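You operate a simulated robot arm through the tools that you are given. There is no shell and no other tool. Be economical: measure what you need, move in short steps, check, and stop when the job is done.

Carry out the task below with a simulated robot arm. There is one attempt and no reset: what you move stays moved.

JOB
Open the third drawer from the top, take the green die block on the top of the brown bench and put it away in the inside the third drawer from the top, then shut the drawer. Open the upper drawer of the brown bench, take the green die and leave it in the inside of the upper bench drawer and shut the drawer again. Count the yellow clips on the top of the brown bench, then put as many of the green clips from the top of the brown bench on the yellow board. Push the right door of the brown bench shut. The order is free. Set down upright: green die block, green clip.

Only the result counts: the job must be done as asked and must still hold three seconds after the hand-in. Knocking over, shifting, dropping, spilling or breaking anything else fails it.

ROBOT AND FRAMES
A 7-joint arm with a two-finger parallel gripper on a trunk, on a base that drives. Base frame: it is fixed to the floor where the robot stands at the start and does not move with it; the origin is under the middle of the robot, x ahead of it, y to its left, z up. Readings come in m, rad, newtons and seconds.
With the tool pointing down near the work surface it reaches from about 0.28 to 0.84 m from the robot's upright axis, wherever it stands. Its first joint turns from -0.297 to 2.199 rad. Places, roughly: green clip (5x4x10 cm) [-4.3, 9.2, 0.9]; green clip (5x4x7 cm) [-4, 9.7, 0.9]; green clip (5x4x8 cm) [-4, 9.5, 0.9]; green die [-4.25, 9.75, 0.75]; green die block [-4.75, 9.25, 0.75]; inside of the upper bench drawer [-4.6, 8.9, 0.6]; inside the third drawer [1.5, -0.2, 0.4]; right door of the brown bench [-3.6, 9.2, 0.4]; third drawer [1.5, -0.1, 0.5]; upper drawer of the brown bench [-4.6, 8.9, 0.7]; yellow board (22x13x1 cm) [-4.4, 9.4, 0.8]; yellow clip (5x4x7 cm) [-4.2, 9.4, 0.9]; yellow clip (5x4x8 cm) [-4.6, 9.2, 0.9]. Payload 1.57 kg.
Tool frame: the origin (TCP) lies between the finger pads and is the grasp point; the fingertips stand 0.03 m ahead of it; z points along the fingers, y is the line along which they close. Largest opening 0.08 m; finger width 0.017, thickness 0.012; the body of the gripper, 0.04 by 0.082 m, starts 0.08 m behind the TCP.
Orientation is that of the tool frame in the base frame, as [roll, pitch, yaw] about the fixed x, y, z axes, in that order (R = Rz(yaw) Ry(pitch) Rx(roll)). With the fingers straight down and closing along the base's y, the tool's x points along the base's -x, its y along +y and its z along -z.

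CONTROLS
- The arm moves only by the tool arm_command. Its argument "steps" is a list of rows, each an object (a shift or turn left out is 0, a gripper value left out holds the last) with "travel": the shift along the base's x, y, z in m, a list of three; "rotation": the turn, a rotation vector about the base's x, y, z in rad, a list of three; "grip": the gripper command, from -1 (shut) to 1 (fully open), values between in proportion. In form: [{"travel": [dx, dy, dz], "rotation": [wx, wy, wz], "grip": grip}, ...]. A call has 1 to 10 rows; each row shifts and turns the commanded pose from where the row before left it. Rows are played at 5 a second. More than 0.05 m and 0.15 rad between two rows, or a gripper value outside its range, and nothing of the call is played. A pose out of reach is approached as far as the arm can. The call stops where the force on the tool passes 40 N (or 10 N more than at its start, if that is more) or the arm is blocked; 0.2 s more then pass. Each finger travels about 0.045 m/s and halts on what it meets, pressing with about 40 N; the grip force reading is that of the motor and also rises with nothing between the fingers. The clock runs only during rows and for 0.2 s after the last one: add rows that do not move to give the fingers time. The reply holds the time, the measured pose of the TCP, the force on the tool along the base axes, the opening and the grip force, in the units named above and with some noise, with the torque about the TCP (base axes, N m) and any sound that the robot's microphone picked up.
- Cameras (640 x 400 px; columns grow to the right, rows downward): "scene" is now at [0.0124, -0.2209, 1.042]; the picture's right is [0.09, -1.00, 0.00], its down [-0.15, -0.01, -0.99] and it looks along [0.99, 0.09, -0.15] (base axes); focal length 276 px, centre (320, 200). "wrist" rides on the gripper at [0.072, -0.007, -0.122] in the tool frame; the picture's right is [0.09, 1.00, 0.00], its down [-0.84, 0.08, -0.54] and it looks along [-0.54, 0.05, 0.84] (tool axes); focal length 238 px, centre (320, 200). There is no depth. A picture from a camera that has moved, and an enlarged one, comes with that camera's place and axes in the base frame and with its lens.
- capture(camera): a new picture of that camera. The clock stands still meanwhile.
- slide_trunk(by): slides the trunk up (or, below 0, down) by that many m; the arm and the scene camera ride with it, the base frame stays. It gives what a move gives, with no picture.
- drive_base(legs): drives the robot by 1 to 6 legs, each [ahead, left, turn to the left] in m, m and rad, along the robot's own axes; the way and the turn of a leg run together, so that a leg with both is an arc; at most 1.5 m and 3.142 rad a leg. The arm and the cameras ride along, it lands a little off, and it stops where it bumps. It gives what a move gives.
- head_to(pan, tilt): turns the head with the scene camera to pan (to the left, within 1.902 rad either way) and tilt (down, from -0.506 to 1.204), counted from straight ahead of the robot. It gives what a move gives.
- close_up(camera, box): a new picture of the part [left, top, right, bottom] of that camera's present view, enlarged. The clock stands still meanwhile.
- job_done(): hands the job in; it is judged then, once.

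Go step by step. Nothing tells you exact positions but the pictures and the camera data: compare them with the known pose of the tool, close in by small moves and look again before you grip or let go. The budget is 196 turns and 162 pictures, counting those below and the enlarged ones. Unless the task says otherwise, let go and move clear before handing in, and close with one line.

The tools are called after "Call:" as name(argument=value, ...) on one line, values as JSON. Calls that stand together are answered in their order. arm_command: Moves the arm, as the interface text tells. Its arguments: {"type":"object","properties":{"steps":{"type":"array","items":{"type":"object","properties":{"travel":{"type":"array","items":{"type":"number"}},"rotation":{"type":"array","items":{"type":"number"}},"grip":{"type":"number"}}}}},"required":["steps"]} The other tools are called the same way: slide_trunk (by) slides the trunk up or down; drive_base (legs) drives the base; head_to (pan, tilt) turns the head that bears the scene camera; capture (camera) takes a picture; close_up (camera, box) takes an enlarged picture of a part of a camera's view; job_done () hands the job in.

At the start:

```text
time: 0.0
tcp_pos: [0.7088, -0.035, 0.8275]
ee_rot: [-3.14, 0.0, -3.141]
ft_force: [0.9, 0.5, 0.0]
ft_torque: [-0.01, -0.01, -0.01]
gripper_width: 0.08
gripper_force: 0.0
trunk travel left (down, up): [-0.375, 0.415]
robot x, y, heading: [0.0047, -0.0002, -0.001]
head pan, tilt: [0.089, 0.147]
```

scene: 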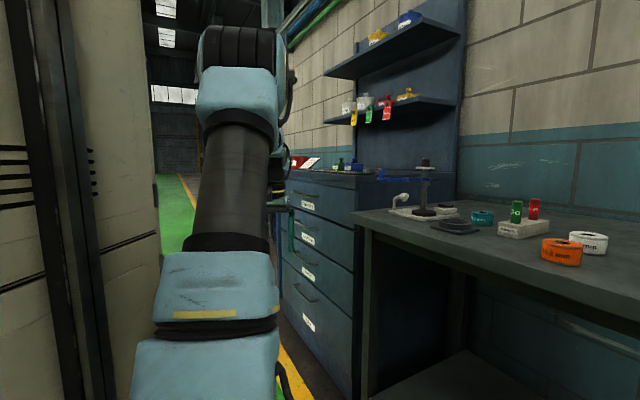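
wrist: 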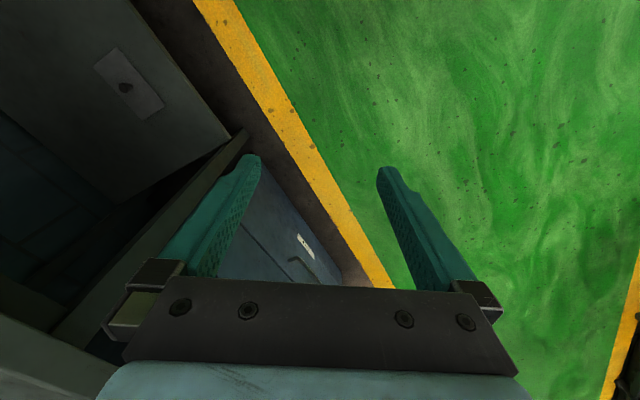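

I see a blue drawer cabinet ahead to the right. I'll look at it from a better angle before moving.

Call:
head_to(pan=-0.15, tilt=0.35)

Call:
capture(camera="scene")

Call:
head_to(pan=1.6, tilt=0.2)

Call:
capture(camera="scene")

```text
time: 0.8
tcp_pos: [0.7088, -0.0358, 0.8276]
ee_rot: [-3.141, 0.001, -3.142]
ft_force: [0.2, 0.4, -0.3]
ft_torque: [0.02, -0.01, 0.04]
gripper_width: 0.0798
gripper_force: 0.0
trunk travel left (down, up): [-0.375, 0.415]
robot x, y, heading: [-0.0022, 0.0, -0.001]
head pan, tilt: [-0.15, 0.351]
```

```text
159 pictures are left
camera scene: at [0.0122, -0.243, 1.0229], right [-0.15, -0.99, 0.0], down [-0.34, 0.05, -0.94], along [0.93, -0.14, -0.34], focal length 276 px, centre (320, 200)
```

scene: 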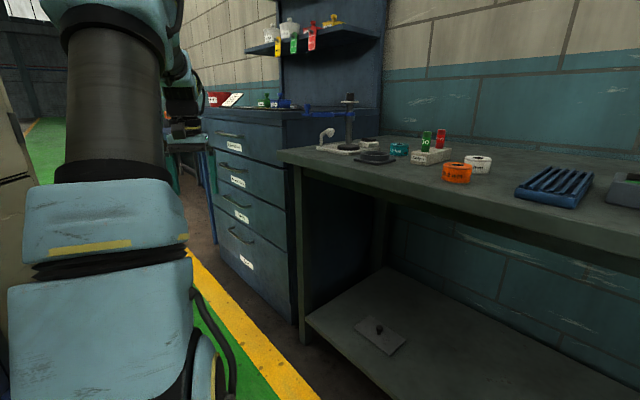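

```text
time: 2.5
tcp_pos: [0.7083, -0.0352, 0.8267]
ee_rot: [3.14, 0.0, -3.142]
ft_force: [-0.1, -0.3, -0.5]
ft_torque: [-0.04, 0.0, -0.01]
gripper_width: 0.0798
gripper_force: 0.0
trunk travel left (down, up): [-0.375, 0.415]
robot x, y, heading: [0.0035, -0.0009, -0.002]
head pan, tilt: [1.6, 0.201]
```

```text
158 pictures are left
camera scene: at [-0.0826, -0.136, 1.0369], right [1.0, 0.03, 0.0], down [0.01, -0.2, -0.98], along [-0.03, 0.98, -0.2], focal length 276 px, centre (320, 200)
```

scene: 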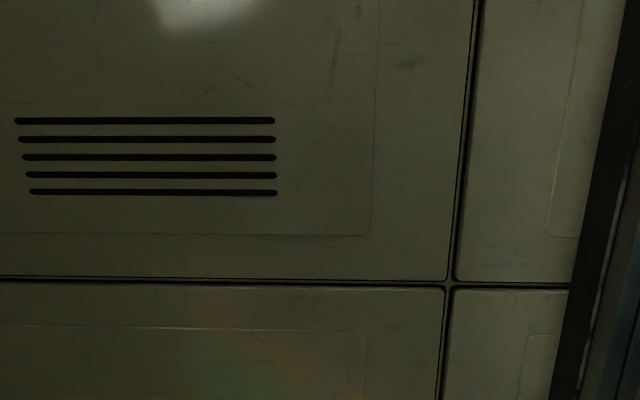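

The cabinet front seems turned about 33° to my x axis. I'll look down the aisle and zoom onto the handles.

Call:
head_to(pan=0.75, tilt=0.35)

Call:
capture(camera="scene")

Call:
head_to(pan=-0.15, tilt=0.35)

Call:
close_up(camera="scene", box=[180, 80, 340, 340])

Call:
head_to(pan=-1.5, tilt=0.5)

Call:
capture(camera="scene")

```text
time: 3.7
tcp_pos: [0.7099, -0.0357, 0.8273]
ee_rot: [-3.141, 0.0, 3.141]
ft_force: [0.0, -0.5, 0.2]
ft_torque: [0.02, -0.01, -0.01]
gripper_width: 0.0801
gripper_force: 0.2
trunk travel left (down, up): [-0.375, 0.415]
robot x, y, heading: [-0.0046, 0.0018, 0.001]
head pan, tilt: [0.75, 0.351]
```

```text
157 pictures are left
camera scene: at [-0.0118, -0.1656, 1.0229], right [0.68, -0.73, 0.0], down [-0.25, -0.23, -0.94], along [0.69, 0.64, -0.34], focal length 276 px, centre (320, 200)
```

scene: 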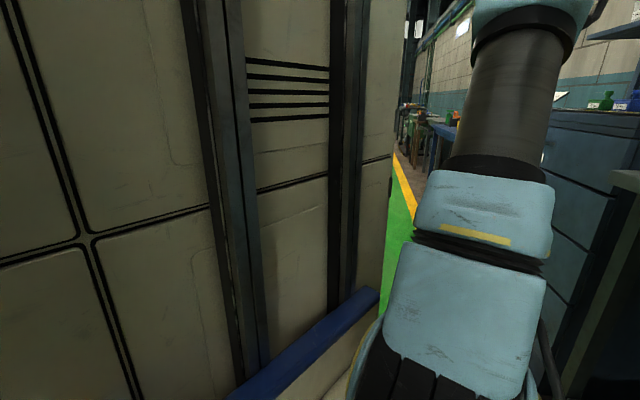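

```text
time: 4.9
tcp_pos: [0.7086, -0.0357, 0.827]
ee_rot: [-3.141, 0.0, 3.141]
ft_force: [-0.7, 0.3, 0.0]
ft_torque: [0.04, 0.02, -0.02]
gripper_width: 0.0797
gripper_force: 0.1
trunk travel left (down, up): [-0.375, 0.415]
robot x, y, heading: [-0.0008, 0.0005, 0.0]
head pan, tilt: [-0.15, 0.351]
```

```text
1.54 times, centred on (260, 210) of scene
camera zoom: at [0.0122, -0.243, 1.0229], right [-0.15, -0.99, 0.0], down [-0.34, 0.05, -0.94], along [0.93, -0.14, -0.34], focal length 425 px, centre (412, 185)
```

zoom: 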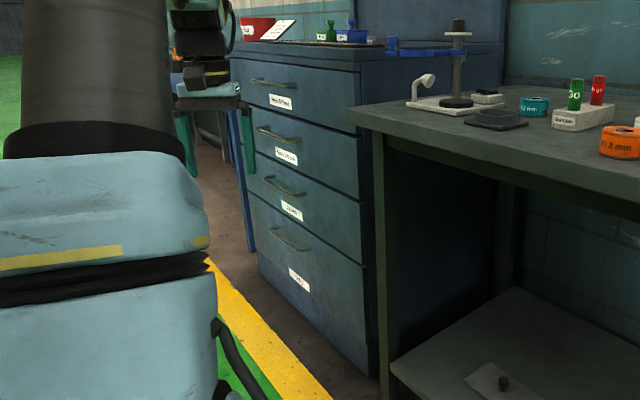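

```text
time: 6.4
tcp_pos: [0.7092, -0.0344, 0.8278]
ee_rot: [-3.141, 0.0, -3.142]
ft_force: [-0.3, 0.4, -1.0]
ft_torque: [-0.01, 0.04, -0.04]
gripper_width: 0.0799
gripper_force: 0.1
trunk travel left (down, up): [-0.375, 0.415]
robot x, y, heading: [-0.0024, 0.0003, 0.002]
head pan, tilt: [-1.499, 0.499]
```

```text
155 pictures are left
camera scene: at [-0.0733, -0.3199, 1.0092], right [-1.0, -0.07, 0.0], down [-0.03, 0.48, -0.88], along [0.06, -0.88, -0.48], focal length 276 px, centre (320, 200)
```

scene: 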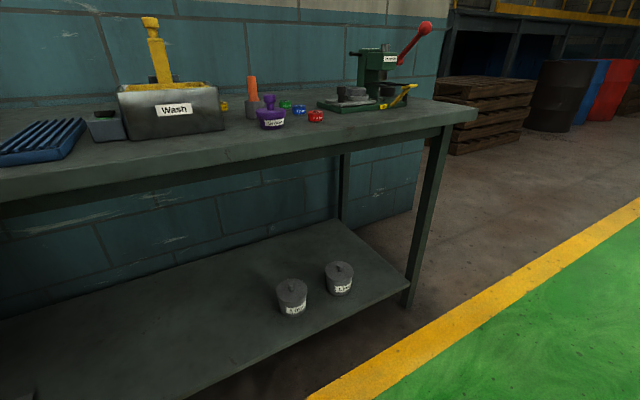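

The panel on my left seems very close. I'll test with a small drive whether it belongs to the surroundings.

Call:
head_to(pan=0.75, tilt=0.35)

Call:
drive_base(legs=[[0.1, 0.0, 0.0]])

Call:
capture(camera="scene")

```text
time: 8.5
tcp_pos: [0.7084, -0.0352, 0.8267]
ee_rot: [-3.141, 0.001, -3.14]
ft_force: [0.5, 0.3, -0.9]
ft_torque: [-0.01, 0.0, -0.02]
gripper_width: 0.0801
gripper_force: 0.1
trunk travel left (down, up): [-0.375, 0.415]
robot x, y, heading: [-0.0007, -0.0027, -0.0]
head pan, tilt: [0.75, 0.351]
```

```text
time: 9.6
tcp_pos: [0.808, -0.0369, 0.8273]
ee_rot: [-3.141, 0.001, -3.141]
ft_force: [-0.1, -0.5, -0.5]
ft_torque: [-0.01, 0.0, 0.02]
gripper_width: 0.0799
gripper_force: 0.1
trunk travel left (down, up): [-0.375, 0.415]
robot x, y, heading: [0.0996, 0.0011, -0.003]
head pan, tilt: [0.75, 0.351]
```

```text
154 pictures are left
camera scene: at [0.087, -0.1657, 1.0229], right [0.68, -0.73, 0.0], down [-0.25, -0.23, -0.94], along [0.69, 0.64, -0.34], focal length 276 px, centre (320, 200)
```

scene: 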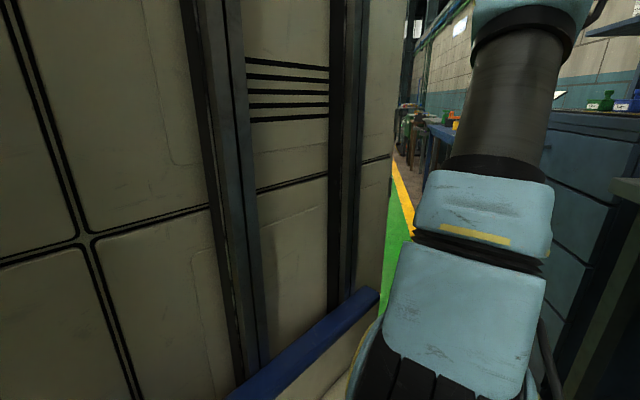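

The panel is my own body, so the aisle is open on the left. I'll move along the aisle and turn to face the cabinet.

Call:
drive_base(legs=[[0.78, 0.665, 0.0], [0, 0, -0.956]])

Call:
head_to(pan=0.1, tilt=0.5)

Call:
capture(camera="scene")

Call:
capture(camera="wrist")

```text
time: 17.3
tcp_pos: [1.2592, 0.0574, 0.8262]
ee_rot: [3.141, 0.001, 2.186]
ft_force: [0.3, -0.3, 0.3]
ft_torque: [0.0, -0.01, 0.0]
gripper_width: 0.0799
gripper_force: 0.1
trunk travel left (down, up): [-0.375, 0.415]
robot x, y, heading: [0.8799, 0.6585, -0.957]
head pan, tilt: [0.75, 0.351]
```

```text
time: 18.3
tcp_pos: [1.2587, 0.0583, 0.8272]
ee_rot: [-3.141, 0.001, 2.185]
ft_force: [-0.4, 0.3, 0.7]
ft_torque: [0.03, -0.02, 0.0]
gripper_width: 0.0801
gripper_force: 0.1
trunk travel left (down, up): [-0.375, 0.415]
robot x, y, heading: [0.8773, 0.6584, -0.953]
head pan, tilt: [0.099, 0.499]
```

```text
153 pictures are left
camera scene: at [0.7055, 0.5222, 1.0092], right [-0.76, -0.66, 0.0], down [-0.31, 0.36, -0.88], along [0.58, -0.66, -0.48], focal length 276 px, centre (320, 200)
```

scene: 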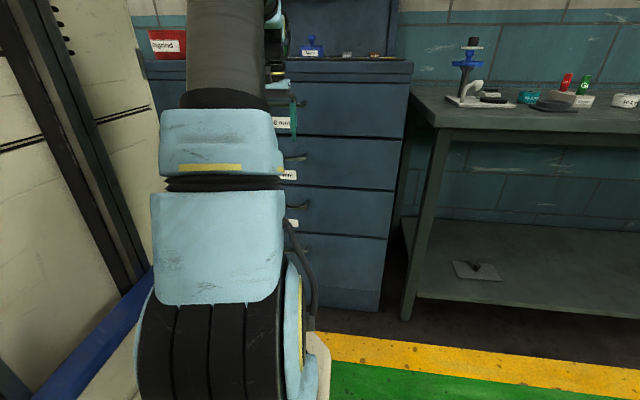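

```text
152 pictures are left
camera wrist: at [1.2116, 0.1124, 0.9472], right [0.76, 0.65, 0.0], down [0.55, -0.64, 0.54], along [0.35, -0.41, -0.84], focal length 238 px, centre (320, 200)
```

wrist: 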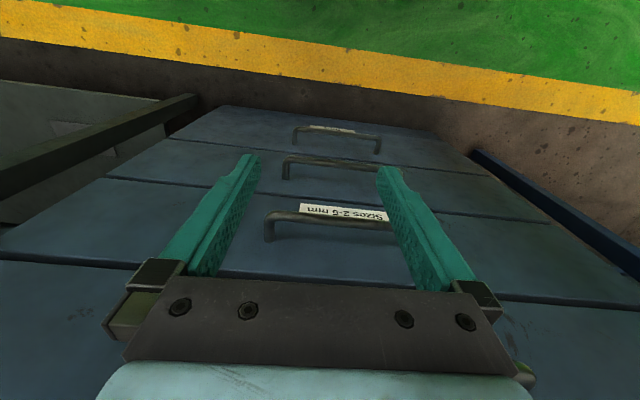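

Facing the cabinet squarely; the third handle is near (1.37, -0.03, 0.53). I'll yaw the tool a quarter turn so the fingers close across the handle bar.

Call:
arm_command(steps=[{"rotation": [0, 0, 0.149]}, {"rotation": [0, 0, 0.149]}, {"rotation": [0, 0, 0.149]}, {"rotation": [0, 0, 0.149]}, {"rotation": [0, 0, 0.149]}, {"rotation": [0, 0, 0.149]}, {"rotation": [0, 0, 0.149]}, {"rotation": [0, 0, 0.149]}, {"rotation": [0, 0, 0.149]}, {"rotation": [0, 0, 0.149]}])

Call:
slide_trunk(by=-0.15)

Call:
capture(camera="wrist")

```text
time: 20.5
tcp_pos: [1.2589, 0.057, 0.8274]
ee_rot: [-3.139, -0.001, -2.605]
ft_force: [0.2, 0.7, 0.1]
ft_torque: [-0.01, 0.04, 0.0]
gripper_width: 0.0798
gripper_force: 0.0
trunk travel left (down, up): [-0.375, 0.415]
robot x, y, heading: [0.8792, 0.6567, -0.951]
head pan, tilt: [0.099, 0.499]
```

```text
time: 22.3
tcp_pos: [1.2579, 0.0584, 0.6769]
ee_rot: [3.141, 0.0, -2.606]
ft_force: [-0.4, 0.8, 0.6]
ft_torque: [0.0, -0.04, -0.02]
gripper_width: 0.0798
gripper_force: 0.0
trunk travel left (down, up): [-0.225, 0.565]
robot x, y, heading: [0.8782, 0.6604, -0.955]
head pan, tilt: [0.099, 0.499]
```

```text
151 pictures are left
camera wrist: at [1.1996, 0.0154, 0.7976], right [-0.59, 0.81, 0.0], down [0.68, 0.49, 0.54], along [0.44, 0.32, -0.84], focal length 238 px, centre (320, 200)
```

wrist: 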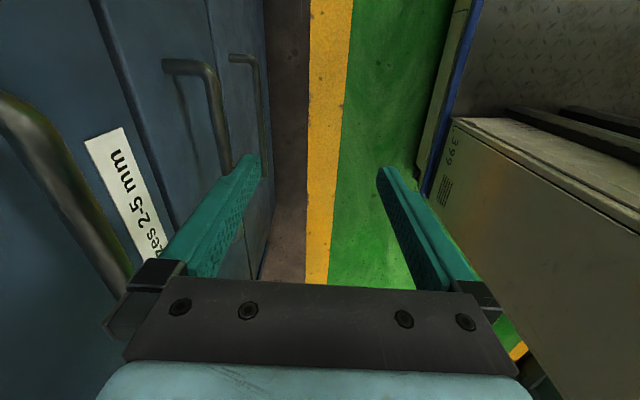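

Third handle bar: about 0.13 m in front of the tool and 0.14 m lower. I'll finish the yaw and pitch the fingers forward.

Call:
arm_command(steps=[{"rotation": [0, 0, 0.08]}, {"rotation": [-0.1185, -0.0837, 0]}, {"rotation": [-0.1185, -0.0837, 0]}, {"rotation": [-0.1185, -0.0837, 0]}, {"rotation": [-0.1185, -0.0837, 0]}, {"rotation": [-0.1185, -0.0837, 0]}, {"rotation": [-0.1185, -0.0837, 0]}, {"rotation": [-0.1185, -0.0837, 0]}, {"rotation": [-0.1185, -0.0837, 0]}, {"rotation": [-0.1185, -0.0837, 0]}])

Call:
capture(camera="wrist")

Call:
capture(camera="scene")

```text
time: 24.5
tcp_pos: [1.2603, 0.0573, 0.6782]
ee_rot: [-1.833, 0.004, -2.526]
ft_force: [-0.7, 0.7, 0.2]
ft_torque: [0.01, 0.03, -0.01]
gripper_width: 0.0801
gripper_force: 0.0
trunk travel left (down, up): [-0.225, 0.565]
robot x, y, heading: [0.8797, 0.6559, -0.954]
head pan, tilt: [0.099, 0.499]
```

```text
150 pictures are left
camera wrist: at [1.1332, 0.1108, 0.7138], right [-0.22, 0.16, -0.96], down [0.37, 0.93, 0.07], along [0.9, -0.34, -0.27], focal length 238 px, centre (320, 200)
```

wrist: 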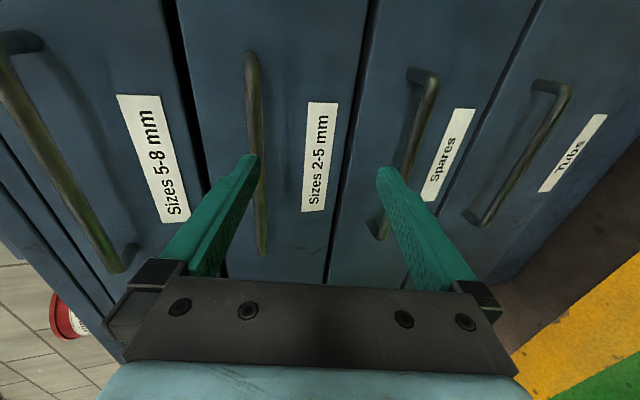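

```text
149 pictures are left
camera scene: at [0.7055, 0.5222, 0.8593], right [-0.76, -0.65, 0.0], down [-0.31, 0.36, -0.88], along [0.57, -0.66, -0.48], focal length 276 px, centre (320, 200)
```

scene: 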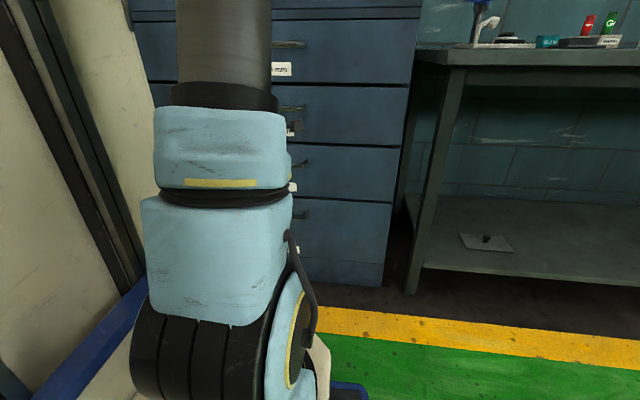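

The third drawer ("Spares") handle is at about z 0.53, lateral centre 1.11. I'll lower in front of it and creep forward.

Call:
arm_command(steps=[{"travel": [0.018, 0.013, -0.037]}, {"travel": [0.019, 0.013, -0.037]}, {"travel": [0, 0, -0.037]}, {"travel": [0, 0, -0.037]}, {"travel": [0.015, -0.02, 0]}, {"travel": [0.015, -0.02, 0]}])

Call:
capture(camera="wrist")

```text
time: 25.9
tcp_pos: [1.3257, 0.0445, 0.5274]
ee_rot: [-1.834, 0.002, -2.525]
ft_force: [-0.7, 0.8, -0.1]
ft_torque: [0.01, 0.02, 0.02]
gripper_width: 0.0801
gripper_force: 0.2
trunk travel left (down, up): [-0.225, 0.565]
robot x, y, heading: [0.8773, 0.6555, -0.953]
head pan, tilt: [0.099, 0.499]
```

```text
148 pictures are left
camera wrist: at [1.1993, 0.0977, 0.5646], right [-0.22, 0.16, -0.96], down [0.37, 0.93, 0.07], along [0.9, -0.34, -0.27], focal length 238 px, centre (320, 200)
```

wrist: 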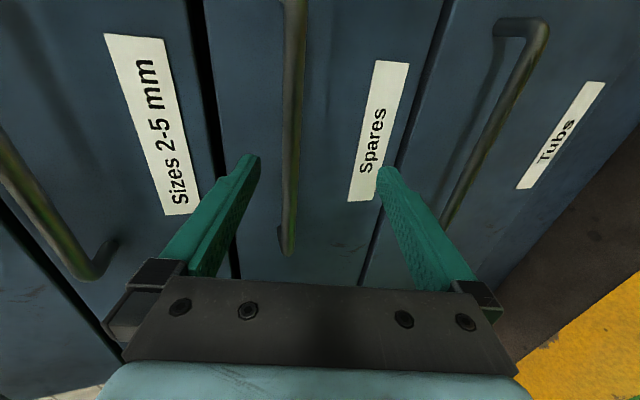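

The bar lies between the fingers. I'll advance 0.065 m and close.

Call:
arm_command(steps=[{"travel": [0.0125, -0.0177, 0.002]}, {"travel": [0.0125, -0.0177, 0.002]}, {"travel": [0.0125, -0.0177, 0]}])

Call:
capture(camera="wrist")

```text
time: 26.8
tcp_pos: [1.3594, -0.0063, 0.5313]
ee_rot: [-1.837, 0.0, -2.526]
ft_force: [-12.4, 13.0, 5.9]
ft_torque: [-0.77, -0.64, -0.27]
gripper_width: 0.08
gripper_force: 0.1
trunk travel left (down, up): [-0.225, 0.565]
robot x, y, heading: [0.878, 0.6566, -0.954]
head pan, tilt: [0.099, 0.499]
stopped in row 3: the force on the tool passed its limit at 46 N (the readings are from after the stop); the commanded pose is now the measured one
```

```text
147 pictures are left
camera wrist: at [1.2336, 0.0459, 0.5683], right [-0.23, 0.16, -0.96], down [0.37, 0.93, 0.07], along [0.9, -0.34, -0.27], focal length 238 px, centre (320, 200)
```

wrist: 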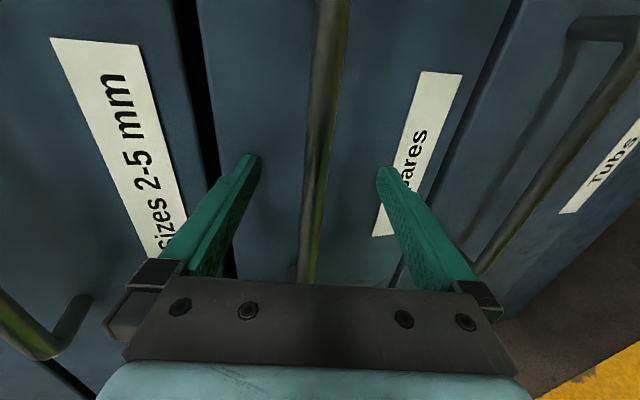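

Fingertips touched the drawer front; the bar is between the fingers. I'll ease back a little and close.

Call:
arm_command(steps=[{"travel": [-0.004, 0.0055, 0], "grip": 1}, {"grip": -1}, {"grip": -1}, {"grip": -1}, {"grip": -1}, {"grip": -1}, {"grip": -1}])

Call:
capture(camera="wrist")

```text
time: 28.4
tcp_pos: [1.3566, -0.0031, 0.5373]
ee_rot: [-1.828, 0.003, -2.528]
ft_force: [0.8, -4.2, 34.6]
ft_torque: [-0.07, -0.37, -0.24]
gripper_width: 0.0137
gripper_force: 30.6
trunk travel left (down, up): [-0.225, 0.565]
robot x, y, heading: [0.8798, 0.6572, -0.962]
head pan, tilt: [0.099, 0.499]
```

```text
146 pictures are left
camera wrist: at [1.23, 0.0503, 0.5722], right [-0.22, 0.15, -0.96], down [0.37, 0.93, 0.06], along [0.9, -0.34, -0.26], focal length 238 px, centre (320, 200)
```

wrist: 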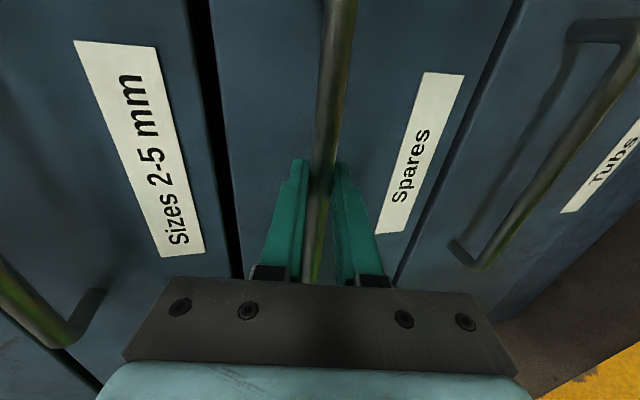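

Gripped the bar. I'll relieve the vertical load and pull.

Call:
arm_command(steps=[{"travel": [0, 0, 0.006]}, {"travel": [-0.0058, 0.0082, 0]}, {"travel": [-0.0115, 0.0163, 0]}, {"travel": [-0.0115, 0.0163, 0]}])

```text
time: 29.4
tcp_pos: [1.3279, 0.0389, 0.5363]
ee_rot: [-1.839, 0.0, -2.524]
ft_force: [5.6, 5.4, 13.0]
ft_torque: [0.16, -0.28, -0.15]
gripper_width: 0.0137
gripper_force: 30.5
trunk travel left (down, up): [-0.225, 0.565]
robot x, y, heading: [0.8794, 0.6579, -0.956]
head pan, tilt: [0.099, 0.499]
```

The drawer follows. Continue pulling.

Call:
arm_command(steps=[{"travel": [-0.0173, 0.0245, 0]}, {"travel": [-0.0173, 0.0245, 0]}, {"travel": [-0.0173, 0.0245, 0]}, {"travel": [-0.0173, 0.0245, 0]}, {"travel": [-0.0173, 0.0245, 0]}, {"travel": [-0.0173, 0.0245, 0]}, {"travel": [-0.0173, 0.0245, 0]}])

Call:
capture(camera="wrist")

Call:
capture(camera="scene")

```text
time: 31.2
tcp_pos: [1.2449, 0.1373, 0.5359]
ee_rot: [-1.785, -0.005, -2.645]
ft_force: [-2.5, -4.9, 16.5]
ft_torque: [-0.36, 0.38, -0.07]
gripper_width: 0.0139
gripper_force: 30.3
out of reach, approached as far as the arm can: row 5, 6, 7
trunk travel left (down, up): [-0.225, 0.565]
robot x, y, heading: [0.8823, 0.6586, -0.961]
head pan, tilt: [0.099, 0.499]
stopped in row 7: the arm was blocked; the commanded pose is now the measured one
```

```text
145 pictures are left
camera wrist: at [1.1245, 0.2064, 0.5673], right [-0.19, 0.14, -0.97], down [0.47, 0.88, 0.03], along [0.86, -0.45, -0.23], focal length 238 px, centre (320, 200)
```

wrist: 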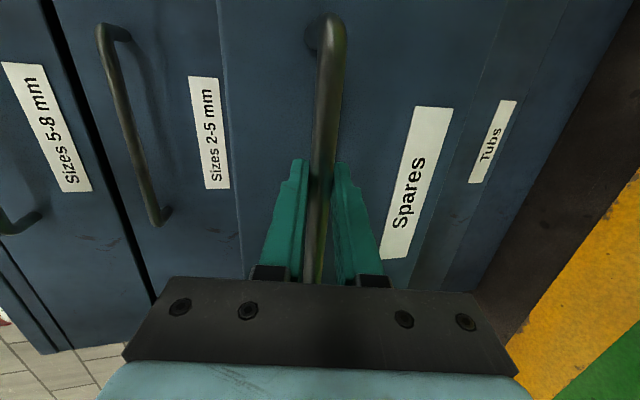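

```text
144 pictures are left
camera scene: at [0.7049, 0.5222, 0.8565], right [-0.76, -0.65, 0.0], down [-0.31, 0.36, -0.88], along [0.57, -0.66, -0.48], focal length 276 px, centre (320, 200)
```

scene: 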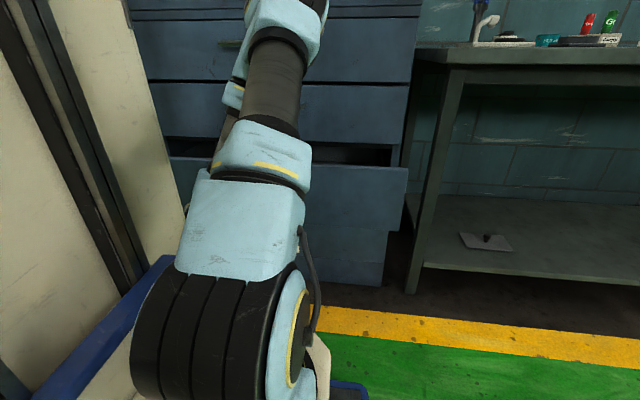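

Opened about 0.18 m before the arm ran out of reach. I'll back the base with the handle held.

Call:
drive_base(legs=[[-0.1, 0, 0]])

Call:
capture(camera="wrist")

```text
time: 32.4
tcp_pos: [1.1897, 0.2216, 0.5367]
ee_rot: [-1.79, -0.003, -2.637]
ft_force: [6.5, 2.8, 29.8]
ft_torque: [-0.34, 0.1, 0.44]
gripper_width: 0.0138
gripper_force: 30.6
trunk travel left (down, up): [-0.225, 0.565]
robot x, y, heading: [0.8219, 0.7393, -0.956]
head pan, tilt: [0.099, 0.499]
```

```text
143 pictures are left
camera wrist: at [1.069, 0.2893, 0.5677], right [-0.19, 0.14, -0.97], down [0.47, 0.88, 0.04], along [0.86, -0.45, -0.23], focal length 238 px, centre (320, 200)
```

wrist: 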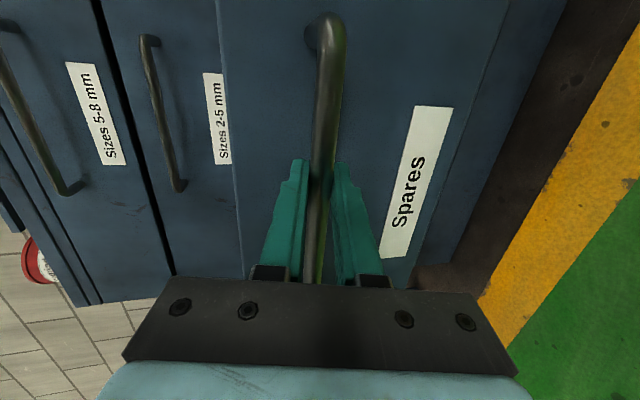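

Drawer is ~0.28 m open. Release and back away.

Call:
arm_command(steps=[{"grip": 1}, {"grip": 1}, {"grip": 1}, {"grip": 1}, {"grip": 1}])

Call:
drive_base(legs=[[-0.2, 0, 0]])

Call:
slide_trunk(by=0.3)

Call:
capture(camera="scene")

Call:
capture(camera="wrist")

```text
time: 33.6
tcp_pos: [1.19, 0.2213, 0.5359]
ee_rot: [-1.788, -0.005, -2.637]
ft_force: [-0.2, 1.2, -0.4]
ft_torque: [0.01, 0.01, 0.02]
gripper_width: 0.0799
gripper_force: 0.0
trunk travel left (down, up): [-0.225, 0.565]
robot x, y, heading: [0.8239, 0.7376, -0.956]
head pan, tilt: [0.099, 0.499]
```

```text
time: 35.2
tcp_pos: [1.0677, 0.3897, 0.5363]
ee_rot: [-1.79, -0.005, -2.641]
ft_force: [0.3, -1.0, -0.1]
ft_torque: [0.0, 0.0, 0.0]
gripper_width: 0.08
gripper_force: 0.2
trunk travel left (down, up): [-0.225, 0.565]
robot x, y, heading: [0.7029, 0.9084, -0.96]
head pan, tilt: [0.099, 0.499]
```

```text
time: 38.2
tcp_pos: [1.069, 0.3901, 0.8369]
ee_rot: [-1.787, -0.004, -2.64]
ft_force: [0.4, -0.6, 0.0]
ft_torque: [0.01, 0.01, 0.0]
gripper_width: 0.0802
gripper_force: 0.0
trunk travel left (down, up): [-0.525, 0.265]
robot x, y, heading: [0.7028, 0.9109, -0.954]
head pan, tilt: [0.099, 0.499]
```

```text
142 pictures are left
camera scene: at [0.5278, 0.773, 1.1594], right [-0.76, -0.65, 0.0], down [-0.31, 0.36, -0.88], along [0.57, -0.66, -0.48], focal length 276 px, centre (320, 200)
```

scene: 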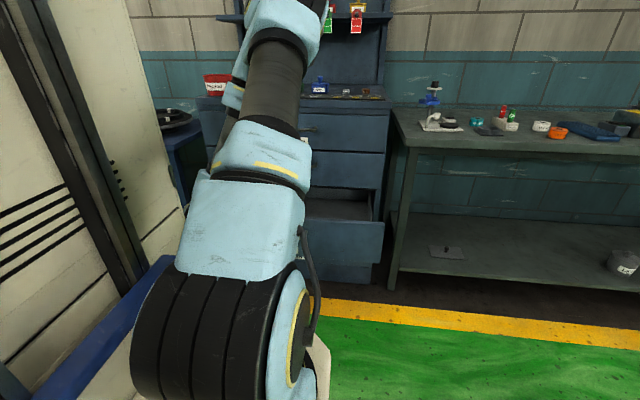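

```text
141 pictures are left
camera wrist: at [0.9481, 0.4578, 0.8687], right [-0.19, 0.14, -0.97], down [0.47, 0.88, 0.04], along [0.86, -0.45, -0.23], focal length 238 px, centre (320, 200)
```

wrist: 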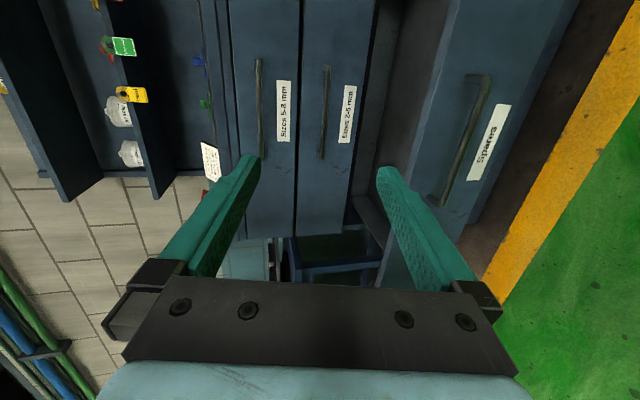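

The third drawer is open. Now I look behind me before heading to the brown bench ~9 m away.

Call:
head_to(pan=-1.9, tilt=0.2)

Call:
capture(camera="scene")

```text
time: 40.1
tcp_pos: [1.0682, 0.3897, 0.8378]
ee_rot: [-1.787, -0.005, -2.641]
ft_force: [-0.3, -0.5, -0.1]
ft_torque: [-0.02, -0.03, 0.03]
gripper_width: 0.0797
gripper_force: 0.1
trunk travel left (down, up): [-0.525, 0.265]
robot x, y, heading: [0.7022, 0.9081, -0.962]
head pan, tilt: [-1.901, 0.201]
```

```text
140 pictures are left
camera scene: at [0.3788, 0.8158, 1.1869], right [-0.28, 0.96, 0.0], down [0.19, 0.06, -0.98], along [-0.94, -0.28, -0.2], focal length 276 px, centre (320, 200)
```

scene: 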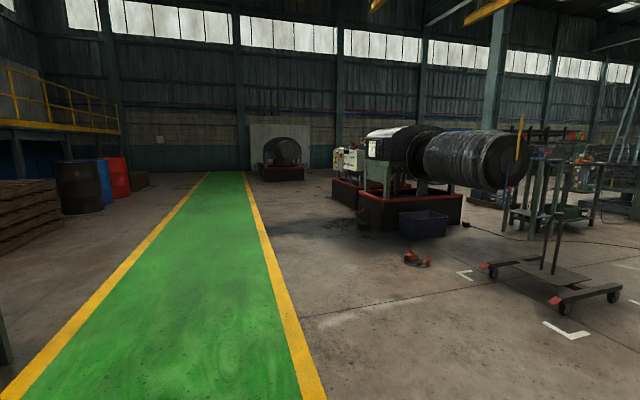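

Open floor. I'll turn right in place and look toward the bench.

Call:
drive_base(legs=[[-0.1, 0, 0], [0, 0, -2.0]])

Call:
head_to(pan=-1.2, tilt=0.15)

Call:
capture(camera="scene")

```text
time: 46.1
tcp_pos: [0.017, 0.8988, 0.8363]
ee_rot: [-1.788, -0.007, 1.601]
ft_force: [-0.7, -0.3, -0.8]
ft_torque: [0.02, 0.03, -0.03]
gripper_width: 0.0798
gripper_force: 0.1
trunk travel left (down, up): [-0.525, 0.265]
robot x, y, heading: [0.6464, 0.9881, -2.993]
head pan, tilt: [-1.901, 0.201]
```

```text
time: 47.2
tcp_pos: [0.0153, 0.8993, 0.8377]
ee_rot: [-1.788, -0.005, 1.597]
ft_force: [0.2, 0.7, 0.1]
ft_torque: [-0.01, 0.03, -0.02]
gripper_width: 0.08
gripper_force: 0.0
trunk travel left (down, up): [-0.525, 0.265]
robot x, y, heading: [0.6456, 0.9859, -2.996]
head pan, tilt: [-1.201, 0.15]
```

```text
139 pictures are left
camera scene: at [0.6459, 1.3096, 1.1916], right [0.87, 0.49, 0.0], down [0.07, -0.13, -0.99], along [-0.48, 0.86, -0.15], focal length 276 px, centre (320, 200)
```

scene: 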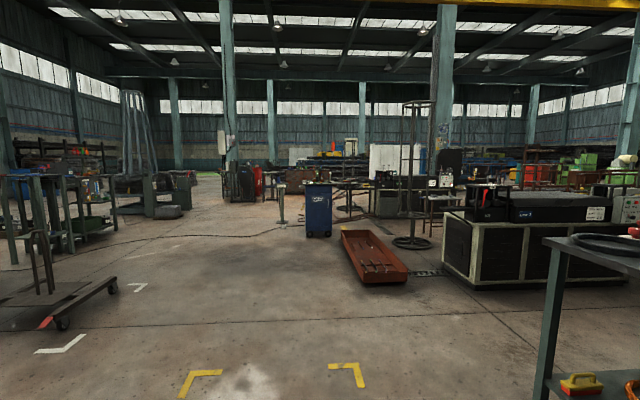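

The bench should appear near the picture centre. Zoom in there.

Call:
close_up(camera="scene", box=[220, 130, 440, 268])

```text
2.90 times, centred on (330, 199) of scene
camera zoom: at [0.6459, 1.3096, 1.1916], right [0.87, 0.49, 0.0], down [0.07, -0.13, -0.99], along [-0.48, 0.86, -0.15], focal length 800 px, centre (291, 203)
```

zoom: 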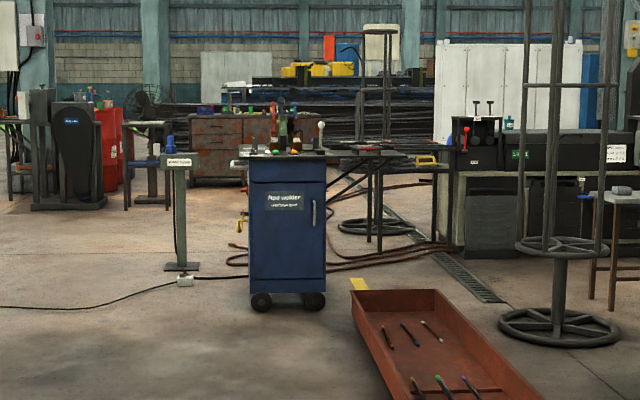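

The brown bench is visible behind the blue "Pipe welder" cart. I'll turn to face it and drive part way, keeping left of the cart and the post.

Call:
drive_base(legs=[[0, 0, -1.21], [1.5, 0.25, 0], [1.5, 0.4, 0]])

Call:
head_to(pan=0.0, tilt=0.2)

Call:
capture(camera="scene")

Call:
capture(camera="wrist")

```text
refused: leg 2 is longer than a leg can be; nothing moved
```

```text
time: 48.6
tcp_pos: [0.0157, 0.8981, 0.837]
ee_rot: [-1.789, -0.006, 1.601]
ft_force: [0.4, 0.4, 0.0]
ft_torque: [0.01, -0.02, 0.0]
gripper_width: 0.08
gripper_force: 0.0
trunk travel left (down, up): [-0.525, 0.265]
robot x, y, heading: [0.647, 0.991, -2.998]
head pan, tilt: [0.0, 0.201]
```

```text
137 pictures are left
camera scene: at [0.5991, 1.2156, 1.1869], right [-0.14, 0.99, 0.0], down [0.2, 0.03, -0.98], along [-0.97, -0.14, -0.2], focal length 276 px, centre (320, 200)
```

scene: 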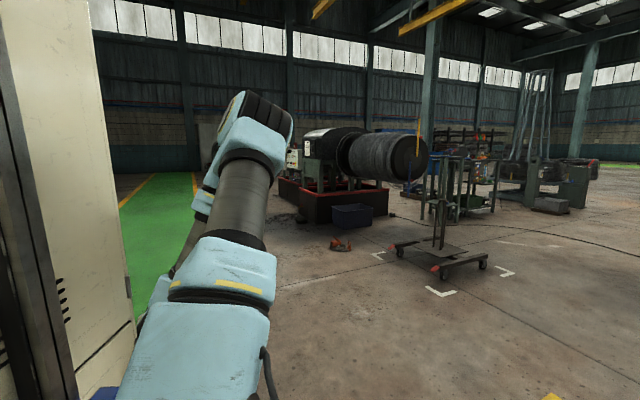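

```text
136 pictures are left
camera wrist: at [0.1307, 0.9731, 0.8683], right [0.21, 0.1, -0.97], down [0.57, -0.82, 0.04], along [-0.79, -0.56, -0.23], focal length 238 px, centre (320, 200)
```

wrist: 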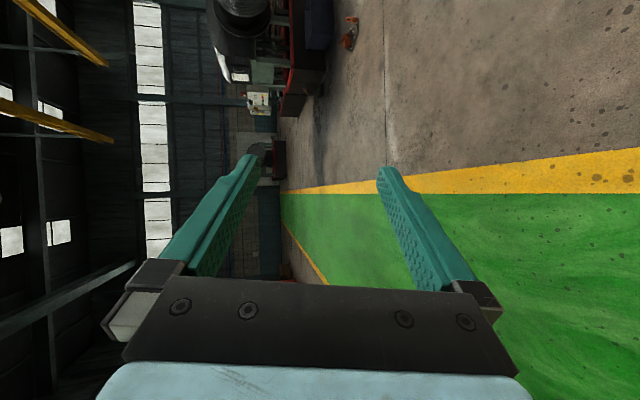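

Leg was too long; I'll shorten the legs.

Call:
drive_base(legs=[[0, 0, -1.21], [1.4, 0.2, 0], [1.4, 0.4, 0]])

Call:
capture(camera="scene")

```text
time: 65.6
tcp_pos: [-1.6126, 3.6672, 0.8365]
ee_rot: [-1.787, -0.004, 0.406]
ft_force: [-0.3, 0.8, 0.3]
ft_torque: [-0.03, 0.02, 0.01]
gripper_width: 0.0801
gripper_force: 0.0
trunk travel left (down, up): [-0.525, 0.265]
robot x, y, heading: [-1.2967, 3.1168, 2.091]
head pan, tilt: [0.0, 0.201]
```

```text
135 pictures are left
camera scene: at [-1.1043, 3.243, 1.1868], right [0.87, 0.5, 0.0], down [0.1, -0.17, -0.98], along [-0.49, 0.85, -0.2], focal length 276 px, centre (320, 200)
```

scene: 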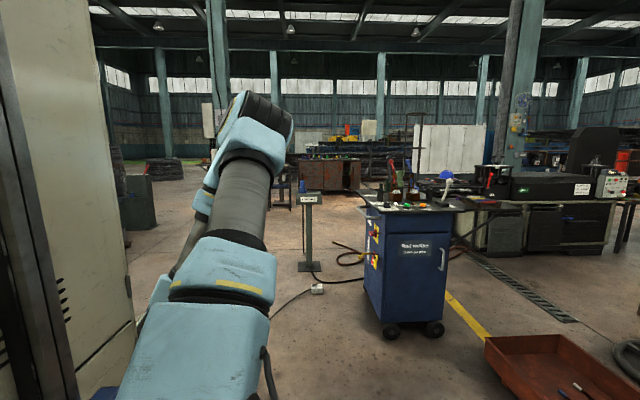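

Post at about (-2.45, 5.39); cart right of it. I'll go ahead, then sidestep left to pass the post on its left.

Call:
drive_base(legs=[[1.0, 0.05, 0], [0, 0.75, 0]])

Call:
capture(camera="scene")

Call:
head_to(pan=0.5, tilt=0.3)

Call:
capture(camera="scene")

```text
time: 74.5
tcp_pos: [-2.8067, 4.1321, 0.8368]
ee_rot: [-1.787, -0.005, 0.413]
ft_force: [-0.1, 0.5, 0.9]
ft_torque: [0.01, -0.01, -0.04]
gripper_width: 0.0801
gripper_force: 0.1
trunk travel left (down, up): [-0.525, 0.265]
robot x, y, heading: [-2.4848, 3.5837, 2.099]
head pan, tilt: [0.0, 0.201]
```

```text
134 pictures are left
camera scene: at [-2.2941, 3.7103, 1.1868], right [0.86, 0.5, 0.0], down [0.1, -0.17, -0.98], along [-0.49, 0.85, -0.2], focal length 276 px, centre (320, 200)
```

scene: 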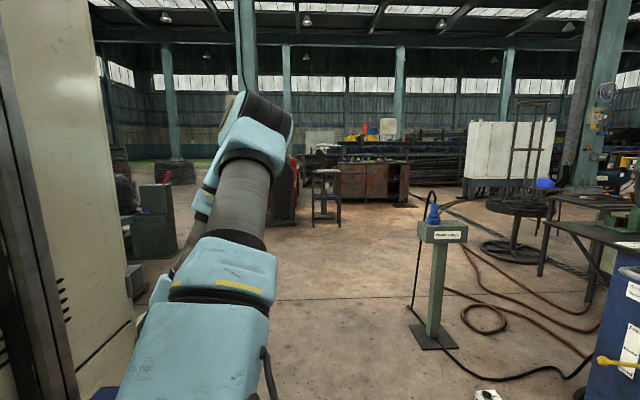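

```text
time: 75.4
tcp_pos: [-2.805, 4.1319, 0.8357]
ee_rot: [-1.788, -0.003, 0.413]
ft_force: [-0.3, -0.4, 0.4]
ft_torque: [-0.01, 0.0, -0.03]
gripper_width: 0.08
gripper_force: 0.1
trunk travel left (down, up): [-0.525, 0.265]
robot x, y, heading: [-2.49, 3.5803, 2.097]
head pan, tilt: [0.499, 0.3]
```

```text
133 pictures are left
camera scene: at [-2.3271, 3.6781, 1.1776], right [0.52, 0.85, 0.0], down [0.25, -0.15, -0.96], along [-0.82, 0.5, -0.3], focal length 276 px, centre (320, 200)
```

scene: 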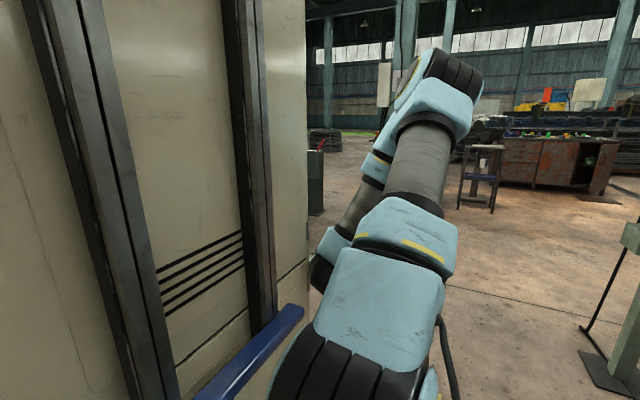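

Path left of the post is clear; a small stool stands in front-left of the bench at about (-4.2, 7.2). I'll drive past the post and sidestep right before the stool.

Call:
drive_base(legs=[[1.2, 0, 0], [1.2, 0, 0], [0.55, -0.95, 0]])

Call:
head_to(pan=0.1, tilt=0.35)

Call:
capture(camera="scene")

```text
time: 92.4
tcp_pos: [-3.4505, 7.1613, 0.837]
ee_rot: [-1.787, -0.006, 0.407]
ft_force: [-0.4, 1.3, -0.3]
ft_torque: [-0.02, -0.02, 0.03]
gripper_width: 0.0798
gripper_force: 0.0
trunk travel left (down, up): [-0.525, 0.265]
robot x, y, heading: [-3.1301, 6.6129, 2.093]
head pan, tilt: [0.499, 0.3]
```

```text
time: 93.2
tcp_pos: [-3.4493, 7.1613, 0.8378]
ee_rot: [-1.787, -0.005, 0.408]
ft_force: [-0.2, -0.8, 0.2]
ft_torque: [0.01, 0.0, 0.01]
gripper_width: 0.0802
gripper_force: 0.1
trunk travel left (down, up): [-0.525, 0.265]
robot x, y, heading: [-3.1336, 6.6075, 2.092]
head pan, tilt: [0.099, 0.351]
```

```text
132 pictures are left
camera scene: at [-2.948, 6.7327, 1.1729], right [0.81, 0.58, 0.0], down [0.2, -0.28, -0.94], along [-0.55, 0.76, -0.34], focal length 276 px, centre (320, 200)
```

scene: 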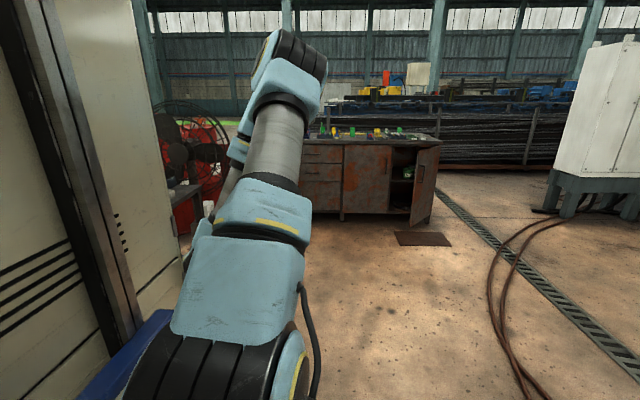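

Call:
close_up(camera="scene", box=[290, 110, 460, 250])

```text
2.86 times, centred on (375, 180) of scene
camera zoom: at [-2.948, 6.7327, 1.1729], right [0.81, 0.58, 0.0], down [0.2, -0.28, -0.94], along [-0.55, 0.76, -0.34], focal length 789 px, centre (163, 257)
```

zoom: 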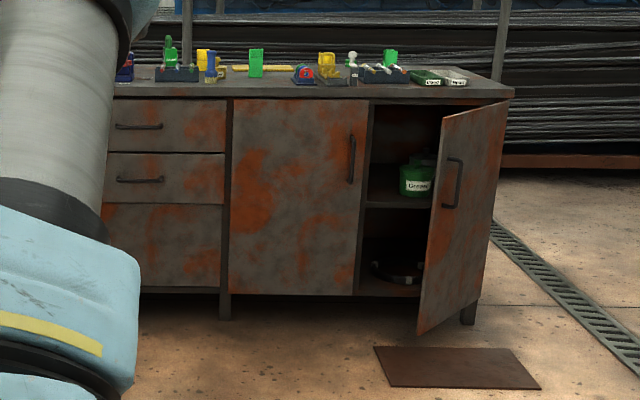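

The bench's right door stands open about 45°, hinged at its right end. I'll drive up so the tool is just in front of it, then look.

Call:
drive_base(legs=[[0, 0, 0.05], [0.8, -0.5, 0], [0.55, -0.4, 0]])

Call:
capture(camera="scene")

Call:
capture(camera="wrist")

```text
time: 102.0
tcp_pos: [-3.4551, 8.7866, 0.8378]
ee_rot: [-1.787, -0.006, 0.457]
ft_force: [-0.2, -0.3, -0.8]
ft_torque: [0.02, -0.02, 0.0]
gripper_width: 0.08
gripper_force: 0.0
trunk travel left (down, up): [-0.525, 0.265]
robot x, y, heading: [-3.1124, 8.2534, 2.145]
head pan, tilt: [0.099, 0.351]
```

```text
130 pictures are left
camera scene: at [-2.9331, 8.384, 1.1728], right [0.78, 0.62, 0.0], down [0.21, -0.27, -0.94], along [-0.58, 0.73, -0.34], focal length 276 px, centre (320, 200)
```

scene: 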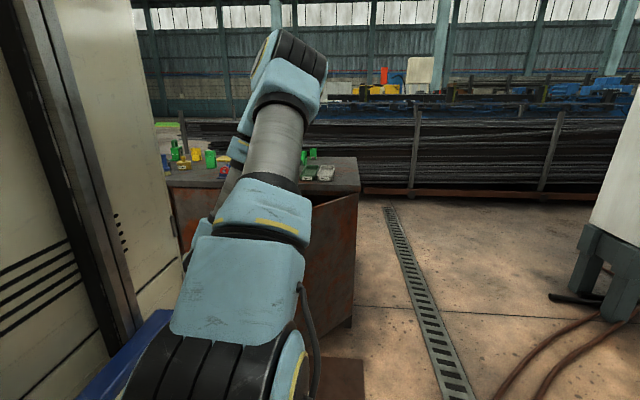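

```text
129 pictures are left
camera wrist: at [-3.3407, 8.7129, 0.8684], right [0.18, -0.15, -0.97], down [-0.51, -0.86, 0.04], along [-0.84, 0.49, -0.23], focal length 238 px, centre (320, 200)
```

wrist: 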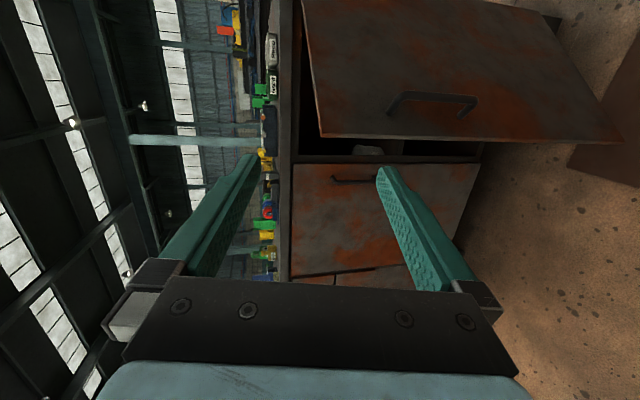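

The door's free edge is near (-3.60, 8.98), handle at z≈0.6. I'll close the gripper, lower it, and shift right so the tips meet the door beside/below the handle.

Call:
arm_command(steps=[{"travel": [0.034, 0.021, 0], "grip": -1}, {"travel": [0.034, 0.021, 0], "grip": -1}, {"grip": -1}, {"grip": -1}, {"grip": -1}])

Call:
slide_trunk(by=-0.38)

Call:
capture(camera="wrist")

```text
time: 103.2
tcp_pos: [-3.4048, 8.8414, 0.8285]
ee_rot: [-1.787, -0.006, 0.457]
ft_force: [0.4, 0.8, 0.5]
ft_torque: [0.01, -0.01, -0.03]
gripper_width: 0.0
gripper_force: 14.7
out of reach, approached as far as the arm can: row 1, 2
trunk travel left (down, up): [-0.525, 0.265]
robot x, y, heading: [-3.1155, 8.2537, 2.147]
head pan, tilt: [0.099, 0.351]
```

```text
time: 106.9
tcp_pos: [-3.4037, 8.8397, 0.4478]
ee_rot: [-1.787, -0.007, 0.457]
ft_force: [0.6, 0.4, 0.6]
ft_torque: [-0.04, 0.01, 0.01]
gripper_width: 0.0004
gripper_force: 21.7
trunk travel left (down, up): [-0.145, 0.645]
robot x, y, heading: [-3.1123, 8.2514, 2.138]
head pan, tilt: [0.099, 0.351]
```

```text
128 pictures are left
camera wrist: at [-3.2891, 8.7661, 0.4798], right [0.18, -0.15, -0.97], down [-0.51, -0.86, 0.04], along [-0.84, 0.49, -0.23], focal length 238 px, centre (320, 200)
```

wrist: 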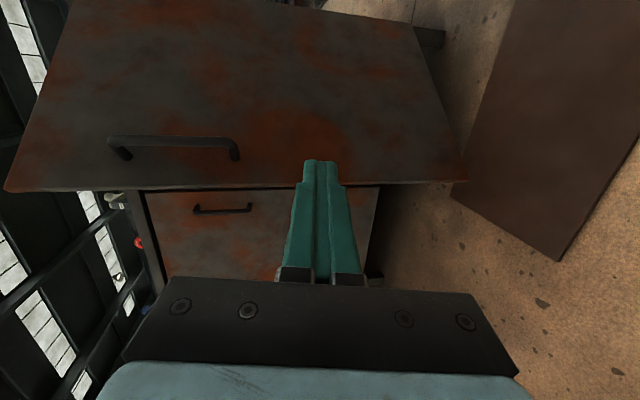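

Tips are in front of the door near its free side. Drive forward to push it.

Call:
drive_base(legs=[[0.3, 0, 0]])

Call:
capture(camera="wrist")

```text
time: 108.9
tcp_pos: [-3.5718, 9.0958, 0.4485]
ee_rot: [-1.786, -0.005, 0.457]
ft_force: [0.3, 1.0, -0.3]
ft_torque: [0.04, 0.0, -0.02]
gripper_width: 0.0
gripper_force: 22.0
trunk travel left (down, up): [-0.145, 0.645]
robot x, y, heading: [-3.2759, 8.5063, 2.148]
head pan, tilt: [0.099, 0.351]
```

```text
127 pictures are left
camera wrist: at [-3.4559, 9.0212, 0.4798], right [0.18, -0.15, -0.97], down [-0.51, -0.86, 0.04], along [-0.84, 0.49, -0.23], focal length 238 px, centre (320, 200)
```

wrist: 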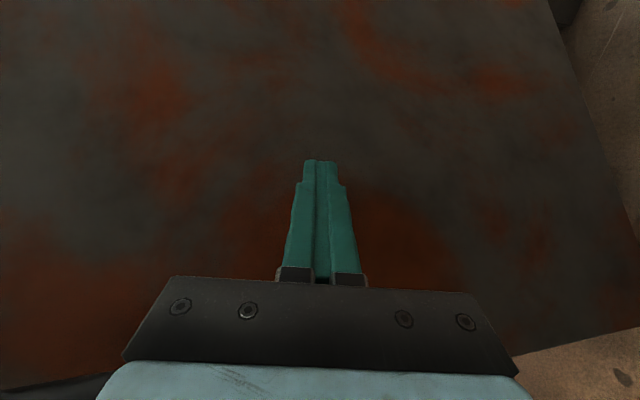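

Almost touching. Push with the arm toward the bench.

Call:
arm_command(steps=[{"travel": [-0.0135, 0.021, 0]}, {"travel": [-0.0135, 0.021, 0]}, {"travel": [-0.0135, 0.021, 0]}, {"travel": [-0.0135, 0.021, 0]}, {"travel": [-0.0135, 0.021, 0]}, {"travel": [-0.0135, 0.021, 0]}])

Call:
capture(camera="wrist")

```text
time: 110.3
tcp_pos: [-3.6525, 9.222, 0.4493]
ee_rot: [-1.787, -0.006, 0.459]
ft_force: [0.7, -0.1, 0.7]
ft_torque: [-0.01, 0.03, -0.02]
gripper_width: 0.0001
gripper_force: 20.9
trunk travel left (down, up): [-0.145, 0.645]
robot x, y, heading: [-3.28, 8.5073, 2.148]
head pan, tilt: [0.099, 0.351]
```

```text
126 pictures are left
camera wrist: at [-3.5373, 9.1479, 0.481], right [0.18, -0.15, -0.97], down [-0.51, -0.86, 0.04], along [-0.84, 0.49, -0.23], focal length 238 px, centre (320, 200)
```

wrist: 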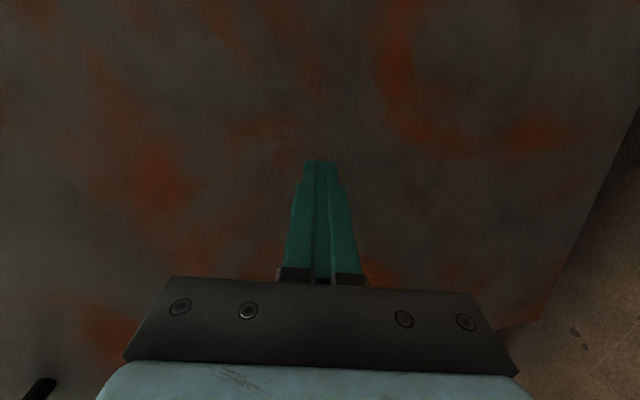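

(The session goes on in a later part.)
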